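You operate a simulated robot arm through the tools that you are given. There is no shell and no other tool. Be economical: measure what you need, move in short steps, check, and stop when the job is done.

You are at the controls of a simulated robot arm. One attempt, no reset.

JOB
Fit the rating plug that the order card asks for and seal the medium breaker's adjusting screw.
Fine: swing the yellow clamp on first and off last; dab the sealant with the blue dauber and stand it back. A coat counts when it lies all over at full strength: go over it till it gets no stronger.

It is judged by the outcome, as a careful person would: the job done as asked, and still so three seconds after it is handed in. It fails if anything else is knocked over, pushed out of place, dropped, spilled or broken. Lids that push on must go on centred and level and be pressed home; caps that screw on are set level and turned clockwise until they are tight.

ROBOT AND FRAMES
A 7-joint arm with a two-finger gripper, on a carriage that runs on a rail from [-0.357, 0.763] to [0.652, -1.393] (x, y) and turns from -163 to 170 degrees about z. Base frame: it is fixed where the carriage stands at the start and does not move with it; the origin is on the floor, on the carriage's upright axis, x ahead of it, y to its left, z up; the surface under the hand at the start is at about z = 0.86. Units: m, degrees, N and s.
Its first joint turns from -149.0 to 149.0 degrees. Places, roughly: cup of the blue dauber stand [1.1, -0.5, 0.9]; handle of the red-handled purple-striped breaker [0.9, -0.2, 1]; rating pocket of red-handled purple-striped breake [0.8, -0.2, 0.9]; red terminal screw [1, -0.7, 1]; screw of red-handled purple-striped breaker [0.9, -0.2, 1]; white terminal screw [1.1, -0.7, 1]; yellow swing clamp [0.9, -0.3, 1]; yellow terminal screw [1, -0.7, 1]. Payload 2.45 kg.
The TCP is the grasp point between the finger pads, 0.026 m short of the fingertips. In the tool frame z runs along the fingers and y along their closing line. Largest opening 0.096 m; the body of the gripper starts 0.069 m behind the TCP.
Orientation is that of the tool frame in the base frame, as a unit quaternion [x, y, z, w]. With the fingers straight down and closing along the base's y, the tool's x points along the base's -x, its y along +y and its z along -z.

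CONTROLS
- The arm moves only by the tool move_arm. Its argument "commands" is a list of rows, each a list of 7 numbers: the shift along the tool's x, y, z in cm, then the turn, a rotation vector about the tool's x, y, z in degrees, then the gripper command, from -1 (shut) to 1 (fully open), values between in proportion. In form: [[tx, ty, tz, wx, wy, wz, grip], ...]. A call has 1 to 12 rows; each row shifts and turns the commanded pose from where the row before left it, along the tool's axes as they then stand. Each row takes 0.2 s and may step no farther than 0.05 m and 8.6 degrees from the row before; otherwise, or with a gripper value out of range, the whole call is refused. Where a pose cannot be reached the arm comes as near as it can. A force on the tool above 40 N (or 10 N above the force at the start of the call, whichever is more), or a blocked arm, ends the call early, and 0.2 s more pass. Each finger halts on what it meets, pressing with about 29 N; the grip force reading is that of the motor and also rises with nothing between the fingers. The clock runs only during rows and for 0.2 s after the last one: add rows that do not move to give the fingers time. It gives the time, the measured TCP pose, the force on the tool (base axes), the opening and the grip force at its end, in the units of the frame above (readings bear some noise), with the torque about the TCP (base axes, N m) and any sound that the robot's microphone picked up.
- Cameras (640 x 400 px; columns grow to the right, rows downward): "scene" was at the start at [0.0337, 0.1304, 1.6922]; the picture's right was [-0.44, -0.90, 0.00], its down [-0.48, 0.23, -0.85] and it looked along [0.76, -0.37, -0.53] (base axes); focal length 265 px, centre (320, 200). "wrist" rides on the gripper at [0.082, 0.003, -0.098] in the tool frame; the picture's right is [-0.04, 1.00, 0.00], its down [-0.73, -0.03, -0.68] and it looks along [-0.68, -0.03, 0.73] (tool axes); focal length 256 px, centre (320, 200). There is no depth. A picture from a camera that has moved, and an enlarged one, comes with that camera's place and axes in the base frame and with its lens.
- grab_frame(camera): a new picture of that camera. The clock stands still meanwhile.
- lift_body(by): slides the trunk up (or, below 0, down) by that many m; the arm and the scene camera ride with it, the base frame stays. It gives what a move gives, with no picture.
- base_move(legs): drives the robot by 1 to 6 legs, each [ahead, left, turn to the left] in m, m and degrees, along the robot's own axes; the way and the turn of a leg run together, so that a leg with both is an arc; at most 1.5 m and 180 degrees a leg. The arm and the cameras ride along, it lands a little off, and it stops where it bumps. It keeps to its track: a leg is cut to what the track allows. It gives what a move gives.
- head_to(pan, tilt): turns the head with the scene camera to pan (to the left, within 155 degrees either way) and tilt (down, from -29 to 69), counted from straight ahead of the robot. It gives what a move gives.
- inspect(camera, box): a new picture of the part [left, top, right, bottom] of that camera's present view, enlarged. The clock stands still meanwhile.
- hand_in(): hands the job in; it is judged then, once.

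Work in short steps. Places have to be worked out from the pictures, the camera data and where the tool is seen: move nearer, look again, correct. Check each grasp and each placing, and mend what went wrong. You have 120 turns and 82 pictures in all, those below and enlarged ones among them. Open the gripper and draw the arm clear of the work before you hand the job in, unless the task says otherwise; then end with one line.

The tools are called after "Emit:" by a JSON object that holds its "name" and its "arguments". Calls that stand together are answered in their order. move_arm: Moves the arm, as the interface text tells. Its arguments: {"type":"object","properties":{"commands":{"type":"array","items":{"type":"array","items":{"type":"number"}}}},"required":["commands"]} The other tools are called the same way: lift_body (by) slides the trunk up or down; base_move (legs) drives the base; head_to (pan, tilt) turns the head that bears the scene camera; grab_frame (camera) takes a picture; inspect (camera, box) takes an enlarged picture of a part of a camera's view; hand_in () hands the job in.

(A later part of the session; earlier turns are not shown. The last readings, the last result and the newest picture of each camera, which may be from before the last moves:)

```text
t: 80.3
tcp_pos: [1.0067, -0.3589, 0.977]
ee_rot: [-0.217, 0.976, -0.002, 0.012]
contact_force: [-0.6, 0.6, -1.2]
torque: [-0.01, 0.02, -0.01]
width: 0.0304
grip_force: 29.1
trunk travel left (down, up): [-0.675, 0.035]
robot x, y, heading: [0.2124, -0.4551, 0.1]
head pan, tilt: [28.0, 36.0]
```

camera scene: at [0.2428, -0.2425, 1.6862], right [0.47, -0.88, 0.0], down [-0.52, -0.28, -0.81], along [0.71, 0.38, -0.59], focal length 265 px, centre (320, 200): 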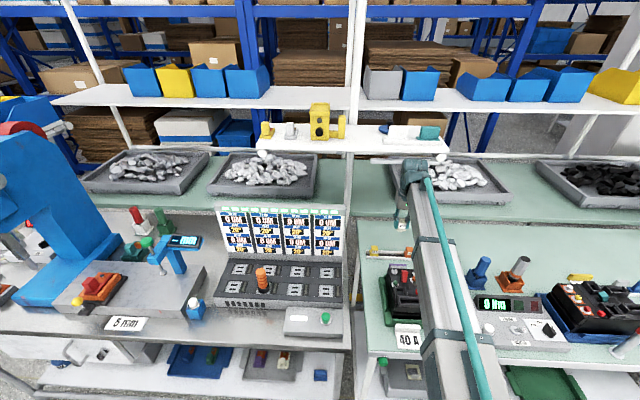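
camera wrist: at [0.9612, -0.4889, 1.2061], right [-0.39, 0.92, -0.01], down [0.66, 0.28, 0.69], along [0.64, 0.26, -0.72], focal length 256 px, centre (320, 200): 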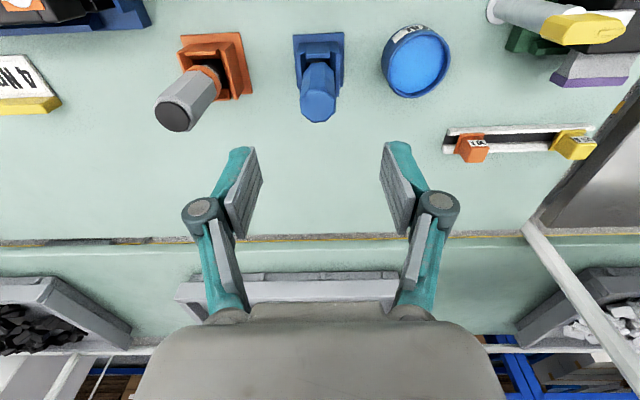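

Emit:
{"name": "move_arm", "arguments": {"commands": [[0, 0, 0.2, 0, 0, 0, -1], [0, 0, 0.2, 0, 0, 0, -1], [0, 0, 0.15, 0, 0, 0, -1]]}}

Emit:
{"name": "inspect", "arguments": {"camera": "scene", "box": [440, 230, 500, 300]}}

```text
t: 81.1
tcp_pos: [1.0071, -0.3585, 0.9711]
ee_rot: [-0.217, 0.976, -0.002, 0.011]
contact_force: [0.5, 0.0, -1.0]
torque: [0.0, 0.01, 0.02]
width: 0.0302
grip_force: 28.7
trunk travel left (down, up): [-0.675, 0.035]
robot x, y, heading: [0.2133, -0.4499, 0.3]
head pan, tilt: [28.0, 36.0]
```

```text
5.71 times, centred on (470, 265) of scene
camera zoom: at [0.2429, -0.2425, 1.6862], right [0.47, -0.88, 0.0], down [-0.52, -0.28, -0.81], along [0.71, 0.38, -0.59], focal length 1516 px, centre (-537, -171)
```

zoom: 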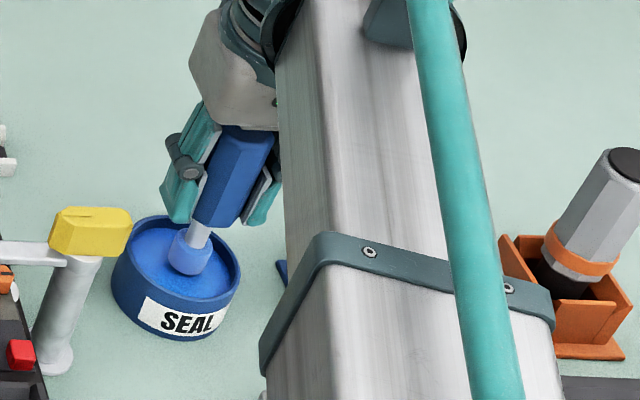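

Emit:
{"name": "move_arm", "arguments": {"commands": [[0, 0, 0.25, 0, 0, 0, -1], [0, 0, 0.25, 0, 0, 0, -1]]}}

```text
t: 81.7
tcp_pos: [1.0052, -0.359, 0.9677]
ee_rot: [-0.216, 0.976, -0.001, 0.012]
contact_force: [-0.5, 0.2, 3.8]
torque: [-0.05, 0.04, 0.02]
width: 0.0306
grip_force: 29.2
trunk travel left (down, up): [-0.675, 0.035]
robot x, y, heading: [0.2125, -0.4527, 0.1]
head pan, tilt: [28.0, 36.0]
```

Contact now at 0.968: the dauber crept ~1.2 cm up in the grip, so the screw contact will be near TCP z 1.024. Return with the fresh load.

Emit:
{"name": "move_arm", "arguments": {"commands": [[0, 0, 0, 0, 0, 0, -1], [0, 0, -3, 0, 0, 0, -1], [0, 0, -4.5, 0, 0, 0, -1], [0, 0, -4.5, 0, 0, 0, -1], [0, 0, -2.5, 0, 0, 0, -1], [0.77, 4.07, 0, 0, 0, 0, -1], [0.77, 4.07, 0, 0, 0, 0, -1], [0.77, 4.07, 0, 0, 0, 0, -1], [0.77, 4.07, 0, 0, 0, 0, -1], [0.77, 4.07, 0, 0, 0, 0, -1], [0, 0, 4, 0, 0, 0, -1], [0, 0, 3.5, 0, 0, 0, -1]]}}

Emit:
{"name": "move_arm", "arguments": {"commands": [[0, 0, 0.6, 0, 0, 0, -1], [0, 0, 0.3, 0, 0, 0, -1], [0, 0, 0.3, 0, 0, 0, -1]]}}

```text
t: 84.3
tcp_pos: [0.8838, -0.189, 1.0348]
ee_rot: [-0.216, 0.976, -0.001, 0.012]
contact_force: [0.2, 0.5, 5.7]
torque: [0.03, 0.1, 0.03]
width: 0.0307
grip_force: 28.6
trunk travel left (down, up): [-0.675, 0.035]
robot x, y, heading: [0.2147, -0.4565, 0.1]
head pan, tilt: [28.0, 36.0]
```

```text
t: 85.1
tcp_pos: [0.8837, -0.1906, 1.0229]
ee_rot: [-0.215, 0.976, -0.002, 0.014]
contact_force: [3.1, -1.1, 26.5]
torque: [0.0, -0.15, 0.0]
width: 0.0299
grip_force: 29.0
trunk travel left (down, up): [-0.675, 0.035]
robot x, y, heading: [0.215, -0.4529, 0.0]
head pan, tilt: [28.0, 36.0]
```

It touched at 1.035 already, and the dauber has now crept up about 1.2 cm; I keep lighter pressure and dab toward every side.

Emit:
{"name": "move_arm", "arguments": {"commands": [[0, 0, -0.1, 0, 0, 0, -1], [0, 0, -0.4, 0, 0, 0, -1], [0, -0.5, 0.4, 0, 0, 0, -1], [0, 0, 0, 0, 0, 0, -1], [0, 0, -0.4, 0, 0, 0, -1], [0, 1.0, 0.4, 0, 0, 0, -1], [0, 0, 0, 0, 0, 0, -1], [0, 0, -0.4, 0, 0, 0, -1], [0.5, -0.5, 0.4, 0, 0, 0, -1], [0, 0, 0, 0, 0, 0, -1], [0, 0, -0.4, 0, 0, 0, -1], [-1.0, 0, 0.4, 0, 0, 0, -1]]}}

Emit:
{"name": "move_arm", "arguments": {"commands": [[0, 0, 0, 0, 0, 0, -1], [0, 0, -0.4, 0, 0, 0, -1], [0.5, 0, 0.4, 0, 0, 0, -1], [0, 0, 0, 0, 0, 0, -1], [0, 0, -1, 0, 0, 0, -1], [0, 0, -3, 0, 0, 0, -1], [-4, 0, -2.2, 0, 0, 0, -1], [0, 0, -1, 0, 0, 0, -1]]}}

Emit:
{"name": "inspect", "arguments": {"camera": "wrist", "box": [280, 20, 360, 120]}}

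```text
t: 87.7
tcp_pos: [0.8893, -0.1887, 1.0234]
ee_rot: [-0.216, 0.976, -0.002, 0.012]
contact_force: [-0.1, 0.8, 2.1]
torque: [0.05, -0.01, -0.02]
width: 0.0301
grip_force: 28.9
trunk travel left (down, up): [-0.675, 0.035]
robot x, y, heading: [0.2149, -0.4539, 0.2]
head pan, tilt: [28.0, 36.0]
```

```text
t: 89.5
tcp_pos: [0.9188, -0.1734, 1.0956]
ee_rot: [-0.217, 0.976, -0.002, 0.011]
contact_force: [0.2, -1.0, -1.2]
torque: [0.02, 0.02, -0.01]
width: 0.0296
grip_force: 29.1
trunk travel left (down, up): [-0.675, 0.035]
robot x, y, heading: [0.2127, -0.4542, 0.2]
head pan, tilt: [28.0, 36.0]
```

```text
4.00 times, centred on (320, 70) of wrist
camera zoom: at [0.8411, -0.2052, 1.1919], right [-0.39, 0.92, -0.01], down [0.66, 0.28, 0.69], along [0.64, 0.26, -0.72], focal length 1024 px, centre (320, 720)
```

zoom: 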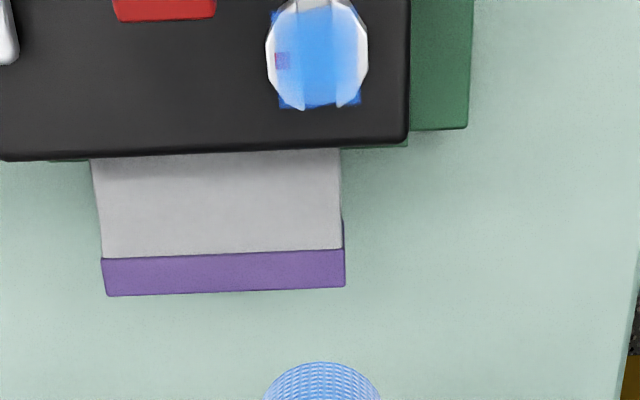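

Edges still look lighter; raise for a full closer view of the head.

Emit:
{"name": "move_arm", "arguments": {"commands": [[0, 0, -3.5, 0, 0, 0, -1], [-1, 0, 0, 0, 0, 0, -1]]}}

Emit:
{"name": "inspect", "arguments": {"camera": "wrist", "box": [300, 15, 340, 55]}}

```text
t: 90.1
tcp_pos: [0.9267, -0.1686, 1.1306]
ee_rot: [-0.215, 0.976, -0.002, 0.012]
contact_force: [0.6, 0.4, -0.2]
torque: [0.0, 0.01, 0.04]
width: 0.03
grip_force: 28.5
trunk travel left (down, up): [-0.675, 0.035]
robot x, y, heading: [0.2108, -0.4525, -0.2]
head pan, tilt: [28.0, 36.0]
```

```text
10.00 times, centred on (320, 35) of wrist
camera zoom: at [0.8495, -0.2006, 1.2272], right [-0.39, 0.92, -0.01], down [0.66, 0.28, 0.69], along [0.64, 0.26, -0.72], focal length 2560 px, centre (320, 1850)
```

zoom: 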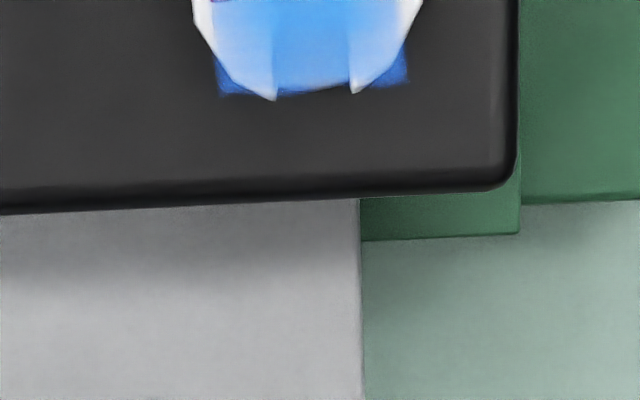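

The coat patch is a ~17 mm square; its centre is strong, sides weaker. Reload and dab off-centre toward the sides and corners.

Emit:
{"name": "move_arm", "arguments": {"commands": [[0.22, -4.08, 0, 0, 0, 0, -1], [0.22, -4.08, 0, 0, 0, 0, -1], [0.22, -4.08, 0, 0, 0, 0, -1], [0.22, -4.08, 0, 0, 0, 0, -1], [0.22, -4.08, 0, 0, 0, 0, -1], [0, 0, 4.5, 0, 0, 0, -1], [0, 0, 4.5, 0, 0, 0, -1], [0, 0, 4.5, 0, 0, 0, -1], [0, 0, 2.3, 0, 0, 0, -1], [0, 0, 0.8, 0, 0, 0, -1], [0, 0, 0.5, 0, 0, 0, -1], [0, 0, 0.2, 0, 0, 0, -1]]}}

```text
t: 92.7
tcp_pos: [1.0075, -0.3596, 0.9596]
ee_rot: [-0.216, 0.976, -0.003, 0.011]
contact_force: [0.4, -0.3, -0.8]
torque: [0.01, 0.01, 0.01]
width: 0.0299
grip_force: 28.6
trunk travel left (down, up): [-0.675, 0.035]
robot x, y, heading: [0.2124, -0.4531, 0.1]
head pan, tilt: [28.0, 36.0]
```

Emit:
{"name": "move_arm", "arguments": {"commands": [[0, 0, 0.25, 0, 0, 0, -1], [0, 0, 0.2, 0, 0, 0, -1], [0, 0, 0, 0, 0, 0, -1]]}}

```text
t: 93.5
tcp_pos: [1.0079, -0.3577, 0.9561]
ee_rot: [-0.216, 0.976, -0.002, 0.011]
contact_force: [1.3, 0.2, -0.2]
torque: [0.02, 0.0, -0.01]
width: 0.0297
grip_force: 28.8
trunk travel left (down, up): [-0.675, 0.035]
robot x, y, heading: [0.2152, -0.4555, 0.3]
head pan, tilt: [28.0, 36.0]
```

Emit:
{"name": "move_arm", "arguments": {"commands": [[0, 0, 0.25, 0, 0, 0, -1], [0, 0, 0.25, 0, 0, 0, -1], [0, 0, 0, 0, 0, 0, -1]]}}

Emit:
{"name": "inspect", "arguments": {"camera": "scene", "box": [445, 235, 495, 290]}}

```text
t: 94.3
tcp_pos: [1.0072, -0.3588, 0.952]
ee_rot: [-0.216, 0.976, -0.002, 0.014]
contact_force: [5.2, 0.2, 25.9]
torque: [0.04, -0.17, -0.02]
width: 0.0294
grip_force: 29.0
trunk travel left (down, up): [-0.675, 0.035]
robot x, y, heading: [0.2137, -0.4588, 0.3]
head pan, tilt: [28.0, 36.0]
```

```text
7.27 times, centred on (470, 262) of scene
camera zoom: at [0.2402, -0.2429, 1.6865], right [0.47, -0.88, 0.0], down [-0.52, -0.28, -0.81], along [0.71, 0.38, -0.59], focal length 1929 px, centre (-771, -254)
```

zoom: 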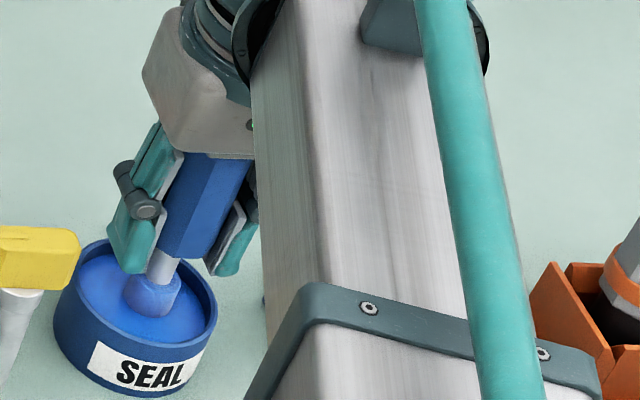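

Loaded. Return to the screw, this time starting 6 mm toward the handle side, with light contact.

Emit:
{"name": "move_arm", "arguments": {"commands": [[0, 0, -4.5, 0, 0, 0, -1], [0, 0, -4.5, 0, 0, 0, -1], [0, 0, -4.5, 0, 0, 0, -1], [0, 0, -4, 0, 0, 0, -1], [0.81, 3.96, 0, 0, 0, 0, -1], [0.81, 3.96, 0, 0, 0, 0, -1], [0.81, 3.96, 0, 0, 0, 0, -1], [0.81, 3.96, 0, 0, 0, 0, -1], [0.81, 3.96, 0, 0, 0, 0, -1], [0, 0, 4.5, 0, 0, 0, -1], [0, 0, 4.5, 0, 0, 0, -1], [0, 0, 0.5, 0, 0, 0, -1]]}}

Emit:
{"name": "move_arm", "arguments": {"commands": [[0, 0, 0.5, 0, 0, 0, -1], [0, 0, 0.3, 0, 0, 0, -1]]}}

```text
t: 96.9
tcp_pos: [0.8852, -0.195, 1.0279]
ee_rot: [-0.217, 0.976, -0.002, 0.012]
contact_force: [-0.5, -0.1, -1.0]
torque: [-0.01, -0.02, 0.01]
width: 0.0295
grip_force: 29.1
trunk travel left (down, up): [-0.675, 0.035]
robot x, y, heading: [0.2088, -0.4533, 0.2]
head pan, tilt: [28.0, 36.0]
```

```text
t: 97.5
tcp_pos: [0.8858, -0.1953, 1.0209]
ee_rot: [-0.217, 0.976, -0.001, 0.012]
contact_force: [1.0, 0.0, 8.0]
torque: [0.09, 0.01, 0.01]
width: 0.0298
grip_force: 29.4
trunk travel left (down, up): [-0.675, 0.035]
robot x, y, heading: [0.2114, -0.4513, 0.1]
head pan, tilt: [28.0, 36.0]
```

Light contact, 8 N. Sweep slowly over the whole face in a serpentine.

Emit:
{"name": "move_arm", "arguments": {"commands": [[0, -0.2, 0.05, 0, 0, 0, -1], [0.5, 0, 0, 0, 0, 0, -1], [-0.5, 0, 0, 0, 0, 0, -1], [-0.5, 0, 0, 0, 0, 0, -1], [0, 0.5, 0, 0, 0, 0, -1], [0.5, 0, 0, 0, 0, 0, -1], [0.5, 0, 0, 0, 0, 0, -1], [0, 0.6, 0, 0, 0, 0, -1], [-0.5, 0, 0, 0, 0, 0, -1], [-0.5, 0, 0, 0, 0, 0, -1], [0.5, 0, 0, 0, 0, 0, -1], [0, -0.5, 0, 0, 0, 0, -1]]}}

Emit:
{"name": "move_arm", "arguments": {"commands": [[0, 0, 0, 0, 0, 0, -1], [0, -0.6, 0, 0, 0, 0, -1], [0.4, 0, 0, 0, 0, 0, -1], [-0.8, 0, 0, 0, 0, 0, -1], [0.4, 0.6, 0, 0, 0, 0, -1], [0, 0.5, 0, 0, 0, 0, -1], [0.4, 0, 0, 0, 0, 0, -1], [-0.8, 0, 0, 0, 0, 0, -1], [0.4, -0.5, 0, 0, 0, 0, -1]]}}

Emit:
{"name": "move_arm", "arguments": {"commands": [[0, 0, -1, 0, 0, 0, -1], [0, 0, -3, 0, 0, 0, -1], [-3, 0, -3.5, 0, 0, 0, -1]]}}

Emit:
{"name": "inspect", "arguments": {"camera": "wrist", "box": [290, 10, 350, 70]}}

```text
t: 100.1
tcp_pos: [0.8836, -0.1918, 1.0196]
ee_rot: [-0.217, 0.976, 0.0, 0.012]
contact_force: [8.5, 1.4, 11.8]
torque: [0.02, -0.45, 0.0]
width: 0.03
grip_force: 28.8
trunk travel left (down, up): [-0.675, 0.035]
robot x, y, heading: [0.211, -0.4547, -0.0]
head pan, tilt: [28.0, 36.0]
```

```text
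t: 102.1
tcp_pos: [0.884, -0.191, 1.0198]
ee_rot: [-0.218, 0.976, -0.001, 0.012]
contact_force: [3.4, 0.6, 3.4]
torque: [0.02, -0.17, -0.01]
width: 0.0296
grip_force: 28.9
trunk travel left (down, up): [-0.675, 0.035]
robot x, y, heading: [0.2132, -0.4527, 0.5]
head pan, tilt: [28.0, 36.0]
```

```text
t: 102.9
tcp_pos: [0.9093, -0.1792, 1.0928]
ee_rot: [-0.215, 0.976, -0.003, 0.011]
contact_force: [-0.5, -0.2, -0.6]
torque: [-0.02, -0.03, 0.02]
width: 0.0295
grip_force: 29.3
trunk travel left (down, up): [-0.675, 0.035]
robot x, y, heading: [0.2118, -0.4551, 0.2]
head pan, tilt: [28.0, 36.0]
```

```text
6.67 times, centred on (320, 40) of wrist
camera zoom: at [0.8313, -0.211, 1.19], right [-0.39, 0.92, -0.01], down [0.66, 0.28, 0.69], along [0.64, 0.26, -0.72], focal length 1707 px, centre (320, 1267)
```

zoom: 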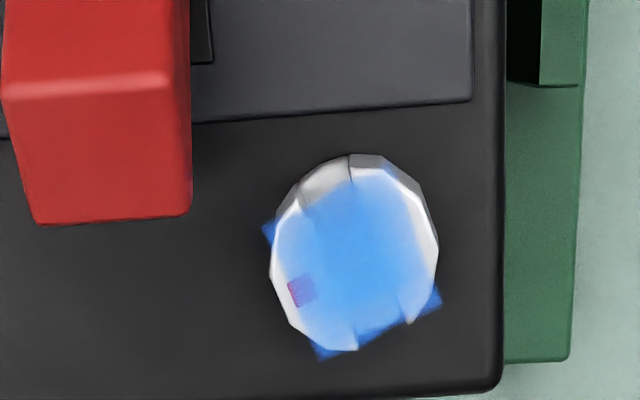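

The screw has been turned about 25° counter-clockwise by my circular dragging (slot and patch are slanted). I'll turn it back by pressing centrally and twisting the dauber clockwise, which also adds coat.

Emit:
{"name": "move_arm", "arguments": {"commands": [[2.8, 0, 0, 0, 0, 0, -1], [0, 0, 4.5, 0, 0, 0, -1], [0, 0, 2.2, 0, 0, 0, -1], [0, 0, 0.5, 0, 0, 0, -1], [0, 0, 0.3, 0, 0, 0, -1]]}}

```text
t: 104.1
tcp_pos: [0.8847, -0.1909, 1.0189]
ee_rot: [-0.216, 0.976, -0.002, 0.011]
contact_force: [0.9, 0.2, 0.0]
torque: [-0.04, -0.02, -0.03]
width: 0.0295
grip_force: 29.2
trunk travel left (down, up): [-0.675, 0.035]
robot x, y, heading: [0.2112, -0.4556, 0.1]
head pan, tilt: [28.0, 36.0]
```

Emit:
{"name": "move_arm", "arguments": {"commands": [[0, 0, 0.15, 0, 0, 0, -1], [0, 0, 0.15, 0, 0, 0, -1]]}}

```text
t: 104.7
tcp_pos: [0.886, -0.1915, 1.0196]
ee_rot: [-0.216, 0.976, -0.001, 0.014]
contact_force: [4.3, 0.5, 26.5]
torque: [-0.03, -0.11, 0.0]
width: 0.03
grip_force: 28.9
trunk travel left (down, up): [-0.675, 0.035]
robot x, y, heading: [0.216, -0.4503, 0.1]
head pan, tilt: [28.0, 36.0]
```

Pressing with 26 N; twist clockwise about 25°, then lift, untwist in the air and look.

Emit:
{"name": "move_arm", "arguments": {"commands": [[0, 0, -0.05, 0, 0, 5, -1], [0, 0, 0, 0, 0, 5, -1], [0, 0, 0, 0, 0, 5, -1], [0, 0, 0, 0, 0, 5, -1], [0, 0, 0, 0, 0, 5, -1]]}}

Emit:
{"name": "move_arm", "arguments": {"commands": [[0, 0, -1, 0, 0, 0, -1], [0, 0, -3, 0, 0, -8, -1], [0, 0, -3.5, 0, 0, -8, -1], [0, 0, 0, 0, 0, -8, -1], [-2.7, 0, 0, 0, 0, -1, -1]]}}

Emit:
{"name": "inspect", "arguments": {"camera": "wrist", "box": [290, 10, 350, 70]}}

```text
t: 105.9
tcp_pos: [0.8827, -0.1924, 1.0179]
ee_rot: [0.001, 1.0, 0.001, 0.011]
contact_force: [-4.3, -3.2, 21.9]
torque: [-0.3, 0.43, 0.03]
width: 0.0297
grip_force: 28.7
trunk travel left (down, up): [-0.675, 0.035]
robot x, y, heading: [0.213, -0.4502, 0.1]
head pan, tilt: [28.0, 36.0]
```

```text
t: 107.1
tcp_pos: [0.9094, -0.1804, 1.0921]
ee_rot: [-0.217, 0.976, -0.002, 0.011]
contact_force: [-0.9, 0.2, -1.7]
torque: [-0.03, -0.01, 0.01]
width: 0.0296
grip_force: 28.9
trunk travel left (down, up): [-0.675, 0.035]
robot x, y, heading: [0.2097, -0.4549, -0.1]
head pan, tilt: [28.0, 36.0]
```

```text
6.67 times, centred on (320, 40) of wrist
camera zoom: at [0.8318, -0.2127, 1.1885], right [-0.39, 0.92, -0.01], down [0.66, 0.28, 0.69], along [0.64, 0.26, -0.72], focal length 1707 px, centre (320, 1267)
```

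zoom: 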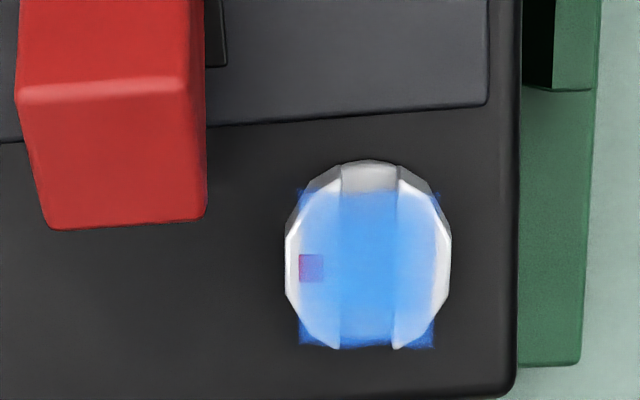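

The screw is back square. Sides are still lighter; reload and use only straight vertical dabs offset sideways.

Emit:
{"name": "move_arm", "arguments": {"commands": [[0, 0, -2, 0, 0, 0, -1], [-0.2, -4.02, 0, 0, 0, 0, -1], [-0.2, -4.02, 0, 0, 0, 0, -1], [-0.2, -4.02, 0, 0, 0, 0, -1], [-0.2, -4.02, 0, 0, 0, 0, -1], [-0.2, -4.02, 0, 0, 0, 0, -1], [0, 0, 4.5, 0, 0, 0, -1], [0, 0, 4.5, 0, 0, 0, -1], [0, 0, 4.5, 0, 0, 0, -1], [0, 0, 1.8, 0, 0, 0, -1], [0, 0, 0.5, 0, 0, 0, -1]]}}

Emit:
{"name": "move_arm", "arguments": {"commands": [[0, 0, 0.2, 0, 0, 0, -1], [0, 0, 0.15, 0, 0, 0, -1], [0, 0, 0, 0, 0, 0, -1]]}}

```text
t: 109.5
tcp_pos: [1.0066, -0.3598, 0.9551]
ee_rot: [-0.217, 0.976, -0.002, 0.012]
contact_force: [0.0, -0.3, -0.5]
torque: [-0.01, -0.03, -0.02]
width: 0.0295
grip_force: 28.9
trunk travel left (down, up): [-0.675, 0.035]
robot x, y, heading: [0.2106, -0.4547, 0.4]
head pan, tilt: [28.0, 36.0]
```

```text
t: 110.3
tcp_pos: [1.0056, -0.3601, 0.9519]
ee_rot: [-0.216, 0.976, -0.001, 0.011]
contact_force: [0.4, 0.2, -0.5]
torque: [0.0, 0.01, -0.01]
width: 0.0294
grip_force: 28.5
trunk travel left (down, up): [-0.675, 0.035]
robot x, y, heading: [0.2162, -0.4521, 0.2]
head pan, tilt: [28.0, 36.0]
```

Emit:
{"name": "move_arm", "arguments": {"commands": [[0, 0, 0.2, 0, 0, 0, -1], [0, 0, 0.1, 0, 0, 0, -1], [0, 0, 0, 0, 0, 0, -1]]}}

```text
t: 111.1
tcp_pos: [1.0054, -0.3597, 0.9503]
ee_rot: [-0.216, 0.976, -0.002, 0.012]
contact_force: [0.9, -0.7, 5.9]
torque: [0.0, -0.01, 0.02]
width: 0.0298
grip_force: 29.3
trunk travel left (down, up): [-0.675, 0.035]
robot x, y, heading: [0.2114, -0.4508, 0.2]
head pan, tilt: [28.0, 36.0]
```

Emit:
{"name": "move_arm", "arguments": {"commands": [[0, 0, -4.5, 0, 0, 0, -1], [0, 0, -4.5, 0, 0, 0, -1], [0, 0, -4.5, 0, 0, 0, -1], [0, 0, -4, 0, 0, 0, -1], [0.77, 3.95, 0, 0, 0, 0, -1], [0.77, 3.95, 0, 0, 0, 0, -1], [0.77, 3.95, 0, 0, 0, 0, -1], [0.77, 3.95, 0, 0, 0, 0, -1], [0.77, 3.95, 0, 0, 0, 0, -1], [0, 0, 4.8, 0, 0, 0, -1], [0, 0, 4.8, 0, 0, 0, -1], [0, 0, 0.3, 0, 0, 0, -1]]}}

Emit:
{"name": "move_arm", "arguments": {"commands": [[0, 0, 0.4, 0, 0, 0, -1], [0, 0, 0.4, 0, 0, 0, -1], [0, 0, 0.2, 0, 0, 0, -1]]}}

```text
t: 113.7
tcp_pos: [0.8868, -0.1954, 1.0232]
ee_rot: [-0.217, 0.976, -0.002, 0.012]
contact_force: [0.4, -0.1, -1.3]
torque: [0.02, -0.02, -0.02]
width: 0.0296
grip_force: 29.0
trunk travel left (down, up): [-0.675, 0.035]
robot x, y, heading: [0.2136, -0.4575, -0.1]
head pan, tilt: [28.0, 36.0]
```

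```text
t: 114.5
tcp_pos: [0.8851, -0.1972, 1.0162]
ee_rot: [-0.216, 0.976, -0.001, 0.014]
contact_force: [4.7, -0.1, 26.3]
torque: [0.03, -0.14, -0.01]
width: 0.0299
grip_force: 29.4
trunk travel left (down, up): [-0.675, 0.035]
robot x, y, heading: [0.2139, -0.4527, 0.2]
head pan, tilt: [28.0, 36.0]
```

Pressing 6 mm on the handle side. Vertical dabs: left side (3 spots), then right side.

Emit:
{"name": "move_arm", "arguments": {"commands": [[0, 0, -0.6, 0, 0, 0, -1], [0.5, 0, 0, 0, 0, 0, -1], [0, 0, 0.5, 0, 0, 0, -1], [0, 0, 0, 0, 0, 0, -1], [0, 0, -0.5, 0, 0, 0, -1], [-1.0, 0, 0, 0, 0, 0, -1], [0, 0, 0.5, 0, 0, 0, -1], [0, 0, 0, 0, 0, 0, -1], [0, 0, -0.5, 0, 0, 0, -1], [0.5, 0, 0, 0, 0, 0, -1], [0, 0, 0.5, 0, 0, 0, -1], [0, 0, 0, 0, 0, 0, -1]]}}

Emit:
{"name": "move_arm", "arguments": {"commands": [[0, 0, -0.5, 0, 0, 0, -1], [0, 1.3, 0, 0, 0, 0, -1], [0, 0, 0.5, 0, 0, 0, -1], [0, 0, 0, 0, 0, 0, -1], [0, 0, -0.5, 0, 0, 0, -1], [0.5, 0, 0, 0, 0, 0, -1], [0, 0, 0.5, 0, 0, 0, -1], [0, 0, 0, 0, 0, 0, -1], [0, 0, -0.5, 0, 0, 0, -1], [-1.0, 0, 0, 0, 0, 0, -1], [0, 0, 0.5, 0, 0, 0, -1], [0, 0, 0, 0, 0, 0, -1]]}}

Emit:
{"name": "move_arm", "arguments": {"commands": [[0, 0, -1, 0, 0, 0, -1], [0.5, -0.65, -3, 0, 0, 0, -1], [-2.7, 0, -3.5, 0, 0, 0, -1], [0, 0, 0, 0, 0, 0, -1]]}}

Emit:
{"name": "inspect", "arguments": {"camera": "wrist", "box": [290, 10, 350, 70]}}

```text
t: 117.1
tcp_pos: [0.886, -0.1956, 1.0161]
ee_rot: [-0.216, 0.976, -0.002, 0.013]
contact_force: [2.6, 0.8, 18.4]
torque: [0.04, 0.01, -0.04]
width: 0.0292
grip_force: 29.2
trunk travel left (down, up): [-0.675, 0.035]
robot x, y, heading: [0.2124, -0.4533, 0.2]
head pan, tilt: [28.0, 36.0]
```

```text
t: 119.7
tcp_pos: [0.8855, -0.182, 1.0159]
ee_rot: [-0.216, 0.976, -0.003, 0.012]
contact_force: [4.1, 3.2, 20.6]
torque: [0.12, -0.14, -0.03]
width: 0.0296
grip_force: 28.8
trunk travel left (down, up): [-0.675, 0.035]
robot x, y, heading: [0.2129, -0.4565, 0.3]
head pan, tilt: [28.0, 36.0]
```

```text
t: 120.7
tcp_pos: [0.9051, -0.1774, 1.0895]
ee_rot: [-0.216, 0.976, -0.002, 0.012]
contact_force: [1.0, 0.0, -0.1]
torque: [-0.01, 0.01, -0.03]
width: 0.0293
grip_force: 28.8
trunk travel left (down, up): [-0.675, 0.035]
robot x, y, heading: [0.2134, -0.4495, 0.1]
head pan, tilt: [28.0, 36.0]
```

```text
6.67 times, centred on (320, 40) of wrist
camera zoom: at [0.8277, -0.2095, 1.1861], right [-0.39, 0.92, -0.01], down [0.66, 0.28, 0.69], along [0.64, 0.26, -0.72], focal length 1707 px, centre (320, 1267)
```

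zoom: 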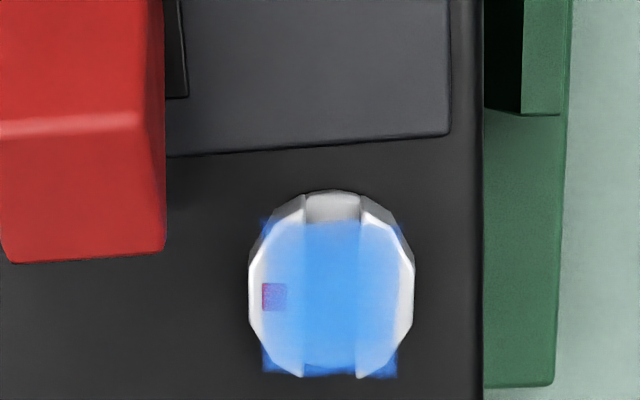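

More even. One more reload and a pass with slightly wider offsets.

Emit:
{"name": "move_arm", "arguments": {"commands": [[0, 0, -2, 0, 0, 0, -1], [-0.25, -4.14, 0, 0, 0, 0, -1], [-0.25, -4.14, 0, 0, 0, 0, -1], [-0.25, -4.14, 0, 0, 0, 0, -1], [-0.25, -4.14, 0, 0, 0, 0, -1], [-0.25, -4.14, 0, 0, 0, 0, -1], [0, 0, 4.5, 0, 0, 0, -1], [0, 0, 4.5, 0, 0, 0, -1], [0, 0, 4.5, 0, 0, 0, -1], [0, 0, 2.0, 0, 0, 0, -1], [0, 0, 0.4, 0, 0, 0, -1]]}}

Emit:
{"name": "move_arm", "arguments": {"commands": [[0, 0, 0.2, 0, 0, 0, -1], [0, 0, 0.15, 0, 0, 0, -1], [0, 0, 0.1, 0, 0, 0, -1], [0, 0, 0, 0, 0, 0, -1]]}}

```text
t: 123.1
tcp_pos: [1.0087, -0.3611, 0.9536]
ee_rot: [-0.216, 0.976, -0.002, 0.011]
contact_force: [-0.1, -0.1, -0.4]
torque: [0.01, -0.03, -0.01]
width: 0.0292
grip_force: 28.8
trunk travel left (down, up): [-0.675, 0.035]
robot x, y, heading: [0.2112, -0.4529, 0.0]
head pan, tilt: [28.0, 36.0]
```

```text
t: 124.1
tcp_pos: [1.0077, -0.362, 0.9488]
ee_rot: [-0.217, 0.976, -0.001, 0.012]
contact_force: [-0.5, -0.5, 0.0]
torque: [0.01, 0.04, 0.0]
width: 0.0293
grip_force: 28.9
trunk travel left (down, up): [-0.675, 0.035]
robot x, y, heading: [0.2131, -0.4551, 0.4]
head pan, tilt: [28.0, 36.0]
```

Emit:
{"name": "move_arm", "arguments": {"commands": [[0, 0, 0.15, 0, 0, 0, -1], [0, 0, 0.1, 0, 0, 0, -1], [0, 0, 0, 0, 0, 0, -1]]}}

Emit:
{"name": "move_arm", "arguments": {"commands": [[0, 0, -4.5, 0, 0, 0, -1], [0, 0, -4.5, 0, 0, 0, -1], [0, 0, -4.5, 0, 0, 0, -1], [0, 0, -4, 0, 0, 0, -1], [0.79, 4.0, 0, 0, 0, 0, -1], [0.79, 4.0, 0, 0, 0, 0, -1], [0.79, 4.0, 0, 0, 0, 0, -1], [0.79, 4.0, 0, 0, 0, 0, -1], [0.79, 4.0, 0, 0, 0, 0, -1], [0, 0, 4.8, 0, 0, 0, -1], [0, 0, 4.8, 0, 0, 0, -1], [0, 0, 0.3, 0, 0, 0, -1]]}}

Emit:
{"name": "move_arm", "arguments": {"commands": [[0, 0, 0.3, 0, 0, 0, -1], [0, 0, 0.2, 0, 0, 0, -1]]}}

```text
t: 124.9
tcp_pos: [1.0071, -0.3607, 0.9476]
ee_rot: [-0.216, 0.976, -0.002, 0.012]
contact_force: [4.1, 0.4, 19.5]
torque: [0.04, -0.12, -0.03]
width: 0.0293
grip_force: 29.7
trunk travel left (down, up): [-0.675, 0.035]
robot x, y, heading: [0.2133, -0.4491, 0.1]
head pan, tilt: [28.0, 36.0]
```

```text
t: 127.5
tcp_pos: [0.8859, -0.1964, 1.0191]
ee_rot: [-0.216, 0.976, -0.002, 0.012]
contact_force: [1.0, 0.5, -0.9]
torque: [0.01, -0.04, 0.0]
width: 0.0295
grip_force: 29.2
trunk travel left (down, up): [-0.675, 0.035]
robot x, y, heading: [0.2142, -0.4535, 0.1]
head pan, tilt: [28.0, 36.0]
```

```text
t: 128.1
tcp_pos: [0.8866, -0.1969, 1.0153]
ee_rot: [-0.217, 0.976, -0.002, 0.013]
contact_force: [0.8, 0.1, 13.3]
torque: [0.04, -0.04, -0.01]
width: 0.0296
grip_force: 28.8
trunk travel left (down, up): [-0.675, 0.035]
robot x, y, heading: [0.2105, -0.4552, -0.2]
head pan, tilt: [28.0, 36.0]
```

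Contact 13 N on the left. Dab left (3 spots) then right (3 spots) again, a bit wider.

Emit:
{"name": "move_arm", "arguments": {"commands": [[0, 0, -0.5, 0, 0, 0, -1], [0.7, -0.15, 0, 0, 0, 0, -1], [0, 0, 0.55, 0, 0, 0, -1], [0, 0, 0, 0, 0, 0, -1], [0, 0, -0.5, 0, 0, 0, -1], [-1.4, 0, 0, 0, 0, 0, -1], [0, 0, 0.5, 0, 0, 0, -1], [0, 0, 0, 0, 0, 0, -1], [0, 0, -0.5, 0, 0, 0, -1], [0.7, 0, 0, 0, 0, 0, -1], [0, 0, 0.5, 0, 0, 0, -1], [0, 0, 0, 0, 0, 0, -1]]}}

Emit:
{"name": "move_arm", "arguments": {"commands": [[0, 0, -0.5, 0, 0, 0, -1], [0, 1.55, 0, 0, 0, 0, -1], [0, 0, 0.5, 0, 0, 0, -1], [0, 0, 0, 0, 0, 0, -1], [0, 0, -0.5, 0, 0, 0, -1], [0.7, 0, 0, 0, 0, 0, -1], [0, 0, 0.5, 0, 0, 0, -1], [0, 0, 0, 0, 0, 0, -1], [0, 0, -0.5, 0, 0, 0, -1], [-1.4, 0, 0, 0, 0, 0, -1], [0, 0, 0.5, 0, 0, 0, -1], [0, 0, 0, 0, 0, 0, -1]]}}

Emit:
{"name": "move_arm", "arguments": {"commands": [[0, 0, -1, 0, 0, 0, -1], [0.7, -0.75, -3, 0, 0, 0, -1], [-2.7, 0, -3.5, 0, 0, 0, -1], [0, 0, 0, 0, 0, 0, -1]]}}

Emit:
{"name": "inspect", "arguments": {"camera": "wrist", "box": [290, 10, 350, 70]}}

```text
t: 130.7
tcp_pos: [0.8865, -0.1974, 1.016]
ee_rot: [-0.216, 0.976, -0.002, 0.013]
contact_force: [0.8, 0.1, 18.7]
torque: [0.06, 0.02, -0.04]
width: 0.0293
grip_force: 29.6
trunk travel left (down, up): [-0.675, 0.035]
robot x, y, heading: [0.208, -0.4536, 0.1]
head pan, tilt: [28.0, 36.0]
```

```text
t: 133.3
tcp_pos: [0.8865, -0.1802, 1.015]
ee_rot: [-0.216, 0.976, -0.001, 0.013]
contact_force: [4.0, 1.1, 19.5]
torque: [-0.01, -0.16, 0.04]
width: 0.0295
grip_force: 28.8
trunk travel left (down, up): [-0.675, 0.035]
robot x, y, heading: [0.2117, -0.4542, 0.1]
head pan, tilt: [28.0, 36.0]
```

```text
t: 134.3
tcp_pos: [0.9064, -0.1785, 1.0885]
ee_rot: [-0.217, 0.976, -0.002, 0.011]
contact_force: [0.2, -0.4, -0.4]
torque: [-0.01, 0.0, -0.01]
width: 0.0295
grip_force: 29.2
trunk travel left (down, up): [-0.675, 0.035]
robot x, y, heading: [0.2114, -0.4573, -0.1]
head pan, tilt: [28.0, 36.0]
```

```text
6.67 times, centred on (320, 40) of wrist
camera zoom: at [0.8288, -0.2101, 1.185], right [-0.39, 0.92, -0.01], down [0.66, 0.28, 0.69], along [0.64, 0.26, -0.72], focal length 1707 px, centre (320, 1267)
```

zoom: 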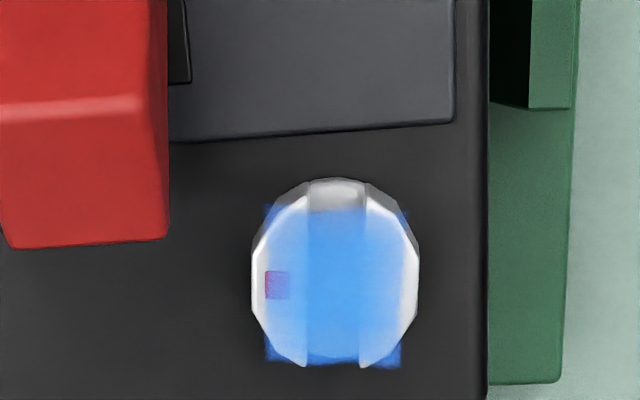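

Edges near the red mark still let it show through. Dwell longer on the left edge and then the right edge.

Emit:
{"name": "move_arm", "arguments": {"commands": [[2.5, -0.98, 0, 0, 0, 0, -1], [0, 0, 4.5, 0, 0, 0, -1], [0, 0, 2.3, 0, 0, 0, -1], [0, 0, 0.5, 0, 0, 0, -1], [0, 0, 0.2, 0, 0, 0, -1], [0, 0, 0, 0, 0, 0, -1], [0, 0, 0, 0, 0, 0, -1], [0, 0, 0, 0, 0, 0, -1], [0, 0, 0, 0, 0, 0, -1], [0, 0, 0, 0, 0, 0, -1]]}}

Emit:
{"name": "move_arm", "arguments": {"commands": [[0, 0, -0.5, 0, 0, 0, -1], [0, 0, 0.5, 0, 0, 0, -1], [0, 0, -0.5, 0, 0, 0, -1], [0, 0, 0.5, 0, 0, 0, -1], [0, 0, -0.5, 0, 0, 0, -1], [0, 0, 0.5, 0, 0, 0, -1], [0, 0, 0, 0, 0, 0, -1], [0, 0, 0, 0, 0, 0, -1]]}}

Emit:
{"name": "move_arm", "arguments": {"commands": [[0, 0, -1, 0, 0, 0, -1], [0, 0.75, -3, 0, 0, 0, -1], [-2.7, 0, -3.5, 0, 0, 0, -1], [0, 0, 0, 0, 0, 0, -1]]}}

Emit:
{"name": "inspect", "arguments": {"camera": "wrist", "box": [300, 20, 340, 60]}}

```text
t: 136.5
tcp_pos: [0.8886, -0.1983, 1.0151]
ee_rot: [-0.217, 0.976, -0.002, 0.012]
contact_force: [5.8, 1.3, 25.9]
torque: [0.19, -0.25, -0.05]
width: 0.0296
grip_force: 28.9
trunk travel left (down, up): [-0.675, 0.035]
robot x, y, heading: [0.2125, -0.4531, 0.0]
head pan, tilt: [28.0, 36.0]
```

```text
t: 138.3
tcp_pos: [0.8902, -0.1991, 1.0149]
ee_rot: [-0.216, 0.976, -0.001, 0.013]
contact_force: [2.0, 0.8, 17.2]
torque: [0.12, -0.03, 0.01]
width: 0.0296
grip_force: 29.2
trunk travel left (down, up): [-0.675, 0.035]
robot x, y, heading: [0.2129, -0.4556, 0.2]
head pan, tilt: [28.0, 36.0]
```

```text
t: 139.3
tcp_pos: [0.9097, -0.1791, 1.0899]
ee_rot: [-0.217, 0.976, -0.002, 0.011]
contact_force: [0.4, 0.0, -1.1]
torque: [0.02, -0.04, 0.0]
width: 0.0292
grip_force: 28.6
trunk travel left (down, up): [-0.675, 0.035]
robot x, y, heading: [0.2139, -0.4568, 0.2]
head pan, tilt: [28.0, 36.0]
```

```text
10.00 times, centred on (320, 40) of wrist
camera zoom: at [0.8319, -0.2119, 1.1856], right [-0.39, 0.92, -0.01], down [0.66, 0.28, 0.69], along [0.64, 0.26, -0.72], focal length 2560 px, centre (320, 1800)
```

zoom: 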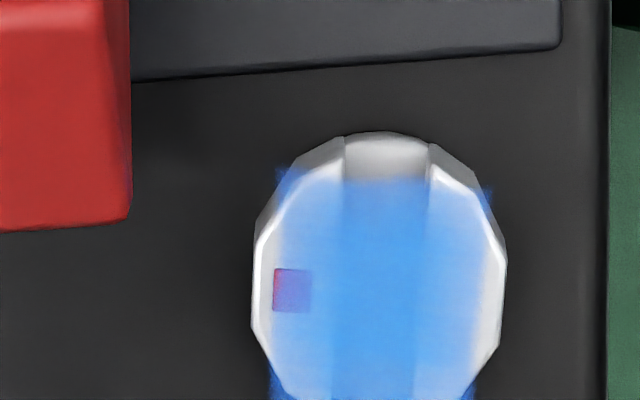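

Dwelling helped on the left. Reload and dwell on the remaining lighter spots (right edge and far corners).

Emit:
{"name": "move_arm", "arguments": {"commands": [[0, 0, -2, 0, 0, 0, -1], [-0.2, -4.1, 0, 0, 0, 0, -1], [-0.2, -4.1, 0, 0, 0, 0, -1], [-0.2, -4.1, 0, 0, 0, 0, -1], [-0.2, -4.1, 0, 0, 0, 0, -1], [-0.2, -4.1, 0, 0, 0, 0, -1], [0, 0, 4.5, 0, 0, 0, -1], [0, 0, 4.5, 0, 0, 0, -1], [0, 0, 4.5, 0, 0, 0, -1], [0, 0, 2.0, 0, 0, 0, -1], [0, 0, 0.6, 0, 0, 0, -1]]}}

Emit:
{"name": "move_arm", "arguments": {"commands": [[0, 0, 0.2, 0, 0, 0, -1], [0, 0, 0.2, 0, 0, 0, -1], [0, 0, 0.1, 0, 0, 0, -1], [0, 0, 0, 0, 0, 0, -1]]}}

```text
t: 141.7
tcp_pos: [1.0079, -0.361, 0.9505]
ee_rot: [-0.216, 0.976, -0.003, 0.011]
contact_force: [0.4, -0.9, -0.7]
torque: [-0.02, -0.01, -0.01]
width: 0.0298
grip_force: 29.2
trunk travel left (down, up): [-0.675, 0.035]
robot x, y, heading: [0.2103, -0.4512, 0.2]
head pan, tilt: [28.0, 36.0]
```

```text
t: 142.7
tcp_pos: [1.0084, -0.3623, 0.9469]
ee_rot: [-0.217, 0.976, -0.002, 0.013]
contact_force: [2.1, 1.3, 16.0]
torque: [0.09, -0.1, 0.0]
width: 0.0292
grip_force: 28.5
trunk travel left (down, up): [-0.675, 0.035]
robot x, y, heading: [0.2165, -0.4515, 0.2]
head pan, tilt: [28.0, 36.0]
```

Emit:
{"name": "move_arm", "arguments": {"commands": [[0, 0, -4.5, 0, 0, 0, -1], [0, 0, -4.5, 0, 0, 0, -1], [0, 0, -4.5, 0, 0, 0, -1], [0, 0, -4, 0, 0, 0, -1], [0.69, 4.3, 0, 0, 0, 0, -1], [0.69, 4.3, 0, 0, 0, 0, -1], [0.69, 4.3, 0, 0, 0, 0, -1], [0.69, 4.3, 0, 0, 0, 0, -1], [0.69, 4.3, 0, 0, 0, 0, -1], [0, 0, 4.8, 0, 0, 0, -1], [0, 0, 4.8, 0, 0, 0, -1], [0, 0, 0.3, 0, 0, 0, -1]]}}

Emit:
{"name": "move_arm", "arguments": {"commands": [[0, 0, 0.3, 0, 0, 0, -1], [0, 0, 0.2, 0, 0, 0, -1], [0, 0, 0.05, 0, 0, 0, -1], [0, 0, 0, 0, 0, 0, -1], [0, 0, 0, 0, 0, 0, -1]]}}

```text
t: 145.3
tcp_pos: [0.8844, -0.1818, 1.0187]
ee_rot: [-0.217, 0.976, -0.002, 0.012]
contact_force: [0.2, -0.3, -0.5]
torque: [0.02, -0.02, -0.01]
width: 0.0294
grip_force: 29.4
trunk travel left (down, up): [-0.675, 0.035]
robot x, y, heading: [0.21, -0.4539, 0.3]
head pan, tilt: [28.0, 36.0]
```

```text
t: 146.5
tcp_pos: [0.8851, -0.1812, 1.0152]
ee_rot: [-0.216, 0.976, -0.001, 0.013]
contact_force: [3.0, 1.6, 22.6]
torque: [0.12, -0.11, 0.03]
width: 0.0295
grip_force: 28.7
trunk travel left (down, up): [-0.675, 0.035]
robot x, y, heading: [0.2123, -0.4572, -0.2]
head pan, tilt: [28.0, 36.0]
```

Good contact. Repeat dabs with dwell at right-far, right-near, then left-far corner.

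Emit:
{"name": "move_arm", "arguments": {"commands": [[0, 0, -0.4, 0, 0, 0, -1], [0, 0, 0.4, 0, 0, 0, -1], [0, 0, 0, 0, 0, 0, -1], [0, 0, 0, 0, 0, 0, -1], [0, 0, -0.4, 0, 0, 0, -1], [0.8, 0, 0, 0, 0, 0, -1], [0, 0, 0.4, 0, 0, 0, -1], [0, 0, 0, 0, 0, 0, -1], [0, 0, 0, 0, 0, 0, -1], [0, 0, -0.4, 0, 0, 0, -1], [0, 0, 0.4, 0, 0, 0, -1], [0, 0, 0, 0, 0, 0, -1]]}}

Emit:
{"name": "move_arm", "arguments": {"commands": [[0, 0, -0.4, 0, 0, 0, -1], [-1.0, -1.5, 0, 0, 0, 0, -1], [0, 0, 0.4, 0, 0, 0, -1], [0, 0, 0, 0, 0, 0, -1], [0, 0, 0, 0, 0, 0, -1], [0, 0, -0.4, 0, 0, 0, -1], [0, 0, 0.4, 0, 0, 0, -1], [0, 0, 0, 0, 0, 0, -1], [0, 0, 0, 0, 0, 0, -1], [0, 0, -0.4, 0, 0, 0, -1], [0, 0, 0.4, 0, 0, 0, -1], [0, 0, 0, 0, 0, 0, -1]]}}

Emit:
{"name": "move_arm", "arguments": {"commands": [[0, 0, -0.4, 0, 0, 0, -1], [0, 0.75, 0, 0, 0, 0, -1], [0, 0, 0.4, 0, 0, 0, -1], [0, 0, 0, 0, 0, 0, -1], [0, 0, 0, 0, 0, 0, -1], [0, 0, -1, 0, 0, 0, -1], [0.7, 0, -3, 0, 0, 0, -1], [-2.7, 0, -3.5, 0, 0, 0, -1], [0, 0, 0, 0, 0, 0, -1]]}}

Emit:
{"name": "inspect", "arguments": {"camera": "wrist", "box": [300, 25, 340, 65]}}

```text
t: 149.1
tcp_pos: [0.8771, -0.1855, 1.0145]
ee_rot: [-0.217, 0.976, -0.003, 0.013]
contact_force: [4.5, 1.0, 18.3]
torque: [0.03, -0.17, -0.03]
width: 0.0297
grip_force: 28.9
trunk travel left (down, up): [-0.675, 0.035]
robot x, y, heading: [0.2151, -0.454, -0.2]
head pan, tilt: [28.0, 36.0]
```

```text
t: 151.7
tcp_pos: [0.8925, -0.1944, 1.0148]
ee_rot: [-0.216, 0.976, -0.002, 0.012]
contact_force: [1.1, 1.0, 13.4]
torque: [0.08, 0.02, 0.02]
width: 0.0296
grip_force: 29.2
trunk travel left (down, up): [-0.675, 0.035]
robot x, y, heading: [0.211, -0.453, 0.1]
head pan, tilt: [28.0, 36.0]
```

```text
t: 153.7
tcp_pos: [0.9061, -0.1791, 1.0886]
ee_rot: [-0.217, 0.976, -0.002, 0.01]
contact_force: [-0.1, -0.2, -0.7]
torque: [0.01, -0.01, 0.02]
width: 0.0295
grip_force: 28.7
trunk travel left (down, up): [-0.675, 0.035]
robot x, y, heading: [0.2135, -0.4536, 0.0]
head pan, tilt: [28.0, 36.0]
```

```text
10.00 times, centred on (320, 45) of wrist
camera zoom: at [0.828, -0.2113, 1.1846], right [-0.39, 0.92, -0.01], down [0.66, 0.28, 0.69], along [0.64, 0.26, -0.72], focal length 2560 px, centre (320, 1750)
```

zoom: 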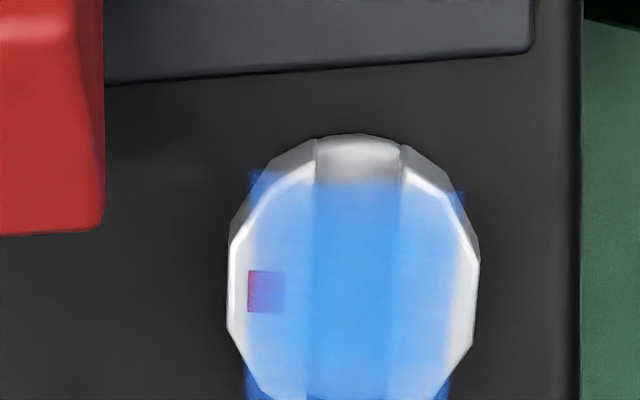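

Hardly any change from the previous view, so it's about saturated. One final pass of dabs over the four quarters and centre for good measure.

Emit:
{"name": "move_arm", "arguments": {"commands": [[2.05, -0.94, 0, 0, 0, 0, -1], [0, 0, 4.5, 0, 0, 0, -1], [0, 0, 2.3, 0, 0, 0, -1], [0, 0, 0.65, 0, 0, 0, -1], [0, 0, 0, 0, 0, 0, -1], [0, 0, 0, 0, 0, 0, -1], [0, 0, 0, 0, 0, 0, -1], [0, 0, -0.4, 0, 0, 0, -1], [0.8, 0, 0, 0, 0, 0, -1], [0, 0, 0.4, 0, 0, 0, -1], [0, 0, 0, 0, 0, 0, -1], [0, 0, 0, 0, 0, 0, -1]]}}

Emit:
{"name": "move_arm", "arguments": {"commands": [[0, 0, -0.4, 0, 0, 0, -1], [0, 1.5, 0, 0, 0, 0, -1], [0, 0, 0.4, 0, 0, 0, -1], [0, 0, 0, 0, 0, 0, -1], [0, 0, 0, 0, 0, 0, -1], [0, 0, -0.4, 0, 0, 0, -1], [-0.8, 0, 0, 0, 0, 0, -1], [0, 0, 0.4, 0, 0, 0, -1], [0, 0, 0, 0, 0, 0, -1], [0, 0, 0, 0, 0, 0, -1], [0, 0, -0.4, 0, 0, 0, -1], [0.4, -0.75, 0, 0, 0, 0, -1]]}}

Emit:
{"name": "move_arm", "arguments": {"commands": [[0, 0, 0.4, 0, 0, 0, -1], [0, 0, 0, 0, 0, 0, -1], [0, 0, 0, 0, 0, 0, -1], [0, 0, -1, 0, 0, 0, -1], [0, 0, -3, 0, 0, 0, -1], [-2.7, 0, -3.5, 0, 0, 0, -1], [0, 0, 0, 0, 0, 0, -1]]}}

Emit:
{"name": "inspect", "arguments": {"camera": "wrist", "box": [300, 25, 340, 65]}}

```text
t: 156.3
tcp_pos: [0.8851, -0.2002, 1.0141]
ee_rot: [-0.217, 0.976, -0.002, 0.012]
contact_force: [0.2, 0.2, 9.3]
torque: [0.05, -0.01, -0.03]
width: 0.0296
grip_force: 28.6
trunk travel left (down, up): [-0.675, 0.035]
robot x, y, heading: [0.2161, -0.4544, -0.2]
head pan, tilt: [28.0, 36.0]
```

```text
t: 158.9
tcp_pos: [0.8858, -0.1915, 1.0178]
ee_rot: [-0.216, 0.976, -0.001, 0.011]
contact_force: [0.8, 0.1, 0.0]
torque: [0.05, 0.01, 0.0]
width: 0.0292
grip_force: 29.5
trunk travel left (down, up): [-0.675, 0.035]
robot x, y, heading: [0.2121, -0.4554, 0.1]
head pan, tilt: [28.0, 36.0]
```

```text
t: 160.5
tcp_pos: [0.9081, -0.1801, 1.0896]
ee_rot: [-0.216, 0.976, -0.001, 0.011]
contact_force: [0.1, -0.7, -0.7]
torque: [-0.03, 0.01, 0.02]
width: 0.0296
grip_force: 29.0
trunk travel left (down, up): [-0.675, 0.035]
robot x, y, heading: [0.2148, -0.4501, 0.2]
head pan, tilt: [28.0, 36.0]
```

```text
10.00 times, centred on (320, 45) of wrist
camera zoom: at [0.8311, -0.2118, 1.1861], right [-0.39, 0.92, -0.01], down [0.66, 0.28, 0.69], along [0.64, 0.26, -0.72], focal length 2560 px, centre (320, 1750)
```

zoom: 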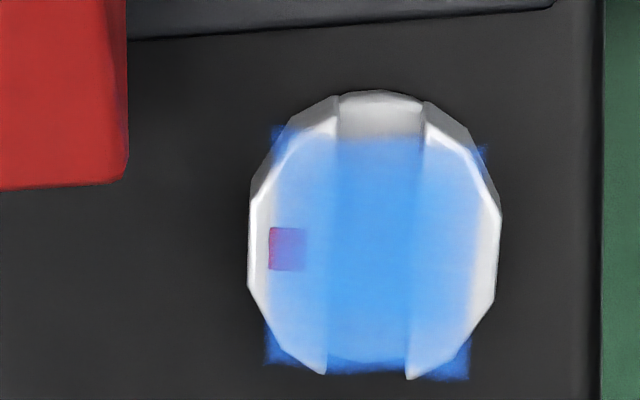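

No further change: the coat is saturated. Now carry the dauber back above its stand.

Emit:
{"name": "move_arm", "arguments": {"commands": [[0, 0, -3.5, 0, 0, 0, -1], [-0.18, -3.88, 0, 0, 0, 0, -1], [-0.18, -3.88, 0, 0, 0, 0, -1], [-0.18, -3.88, 0, 0, 0, 0, -1], [-0.18, -3.88, 0, 0, 0, 0, -1], [-0.18, -3.88, 0, 0, 0, 0, -1], [-0.18, -3.88, 0, 0, 0, 0, -1], [-0.18, -3.88, 0, 0, 0, 0, -1], [-0.18, -3.88, 0, 0, 0, 0, -1], [0, 0, 4.5, 0, 0, 0, -1], [0, 0, 4.0, 0, 0, 0, -1], [0, 0, 0, 0, 0, 0, -1]]}}

Emit:
{"name": "inspect", "arguments": {"camera": "wrist", "box": [240, 0, 400, 200]}}

```text
t: 163.1
tcp_pos: [1.055, -0.4563, 1.0412]
ee_rot: [-0.217, 0.976, -0.002, 0.012]
contact_force: [0.0, 0.2, -1.0]
torque: [-0.04, 0.0, 0.0]
width: 0.0294
grip_force: 29.3
trunk travel left (down, up): [-0.675, 0.035]
robot x, y, heading: [0.2081, -0.4523, 0.0]
head pan, tilt: [28.0, 36.0]
```

```text
2.00 times, centred on (320, 100) of wrist
camera zoom: at [0.9767, -0.4879, 1.138], right [-0.39, 0.92, -0.01], down [0.66, 0.28, 0.7], along [0.64, 0.26, -0.72], focal length 512 px, centre (320, 400)
```

zoom: 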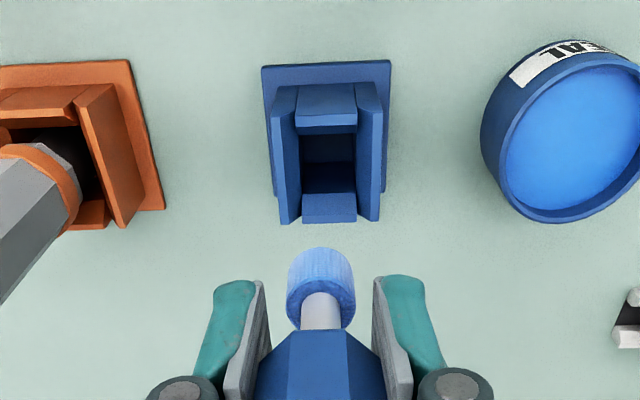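

Cup centre is ~2.5 mm toward the robot and ~2.5 mm left of the tip; correct and lower into the cup, watching force.

Emit:
{"name": "move_arm", "arguments": {"commands": [[0.25, 0.25, 0, 0, 0, 0, -1], [0, 0, 3, 0, 0, 0, -1], [0, 0, 2.5, 0, 0, 0, -1], [0, 0, 1, 0, 0, 0, -1]]}}

Emit:
{"name": "move_arm", "arguments": {"commands": [[0, 0, 0.5, 0, 0, 0, -1], [0, 0, 0.5, 0, 0, 0, -1], [0, 0, 0.4, 0, 0, 0, -1]]}}

```text
t: 164.1
tcp_pos: [1.0522, -0.4535, 0.9775]
ee_rot: [-0.217, 0.976, -0.001, 0.012]
contact_force: [0.0, 0.1, -1.3]
torque: [0.0, -0.02, 0.0]
width: 0.0293
grip_force: 28.9
trunk travel left (down, up): [-0.675, 0.035]
robot x, y, heading: [0.2122, -0.4526, 0.1]
head pan, tilt: [28.0, 36.0]
```

```text
t: 164.9
tcp_pos: [1.0505, -0.4559, 0.9655]
ee_rot: [-0.215, 0.976, -0.002, 0.012]
contact_force: [-10.9, -5.8, 13.2]
torque: [-0.23, 0.41, -0.02]
width: 0.0294
grip_force: 29.5
trunk travel left (down, up): [-0.675, 0.035]
robot x, y, heading: [0.2105, -0.4522, 0.1]
head pan, tilt: [28.0, 36.0]
```

The far wall is pushing the tip back; lift a little, shift 3.5 mm toward the robot and lower again.

Emit:
{"name": "move_arm", "arguments": {"commands": [[0, 0, -0.8, 0, 0, 0, -1], [0.35, 0, 0, 0, 0, 0, -1], [0, 0, 0.5, 0, 0, 0, -1], [0, 0, 0.3, 0, 0, 0, -1]]}}

```text
t: 165.9
tcp_pos: [1.0488, -0.4557, 0.9643]
ee_rot: [-0.217, 0.976, -0.002, 0.011]
contact_force: [-3.0, -0.3, 2.5]
torque: [-0.02, 0.13, 0.01]
width: 0.0294
grip_force: 29.0
trunk travel left (down, up): [-0.675, 0.035]
robot x, y, heading: [0.2099, -0.4539, 0.1]
head pan, tilt: [28.0, 36.0]
```

Much less; another 1.5 mm the same way, then further down.

Emit:
{"name": "move_arm", "arguments": {"commands": [[0.15, 0, 0, 0, 0, 0, -1], [0, 0, 0.4, 0, 0, 0, -1], [0, 0, 0.4, 0, 0, 0, -1]]}}

```text
t: 166.7
tcp_pos: [1.0477, -0.4577, 0.9553]
ee_rot: [-0.217, 0.976, -0.002, 0.011]
contact_force: [-2.2, -2.3, 0.7]
torque: [-0.05, 0.14, 0.0]
width: 0.0295
grip_force: 28.9
trunk travel left (down, up): [-0.675, 0.035]
robot x, y, heading: [0.2106, -0.4529, -0.1]
head pan, tilt: [28.0, 36.0]
```

Emit:
{"name": "move_arm", "arguments": {"commands": [[0.05, 0.05, 0.4, 0, 0, 0, -1], [0, 0, 0.4, 0, 0, 0, -1], [0, 0, 0.3, 0, 0, 0, -1]]}}

```text
t: 167.5
tcp_pos: [1.0476, -0.4559, 0.9437]
ee_rot: [-0.216, 0.976, -0.002, 0.011]
contact_force: [-2.0, 0.0, -0.5]
torque: [-0.04, 0.06, -0.04]
width: 0.0292
grip_force: 29.3
trunk travel left (down, up): [-0.675, 0.035]
robot x, y, heading: [0.2151, -0.4489, 0.4]
head pan, tilt: [28.0, 36.0]
```

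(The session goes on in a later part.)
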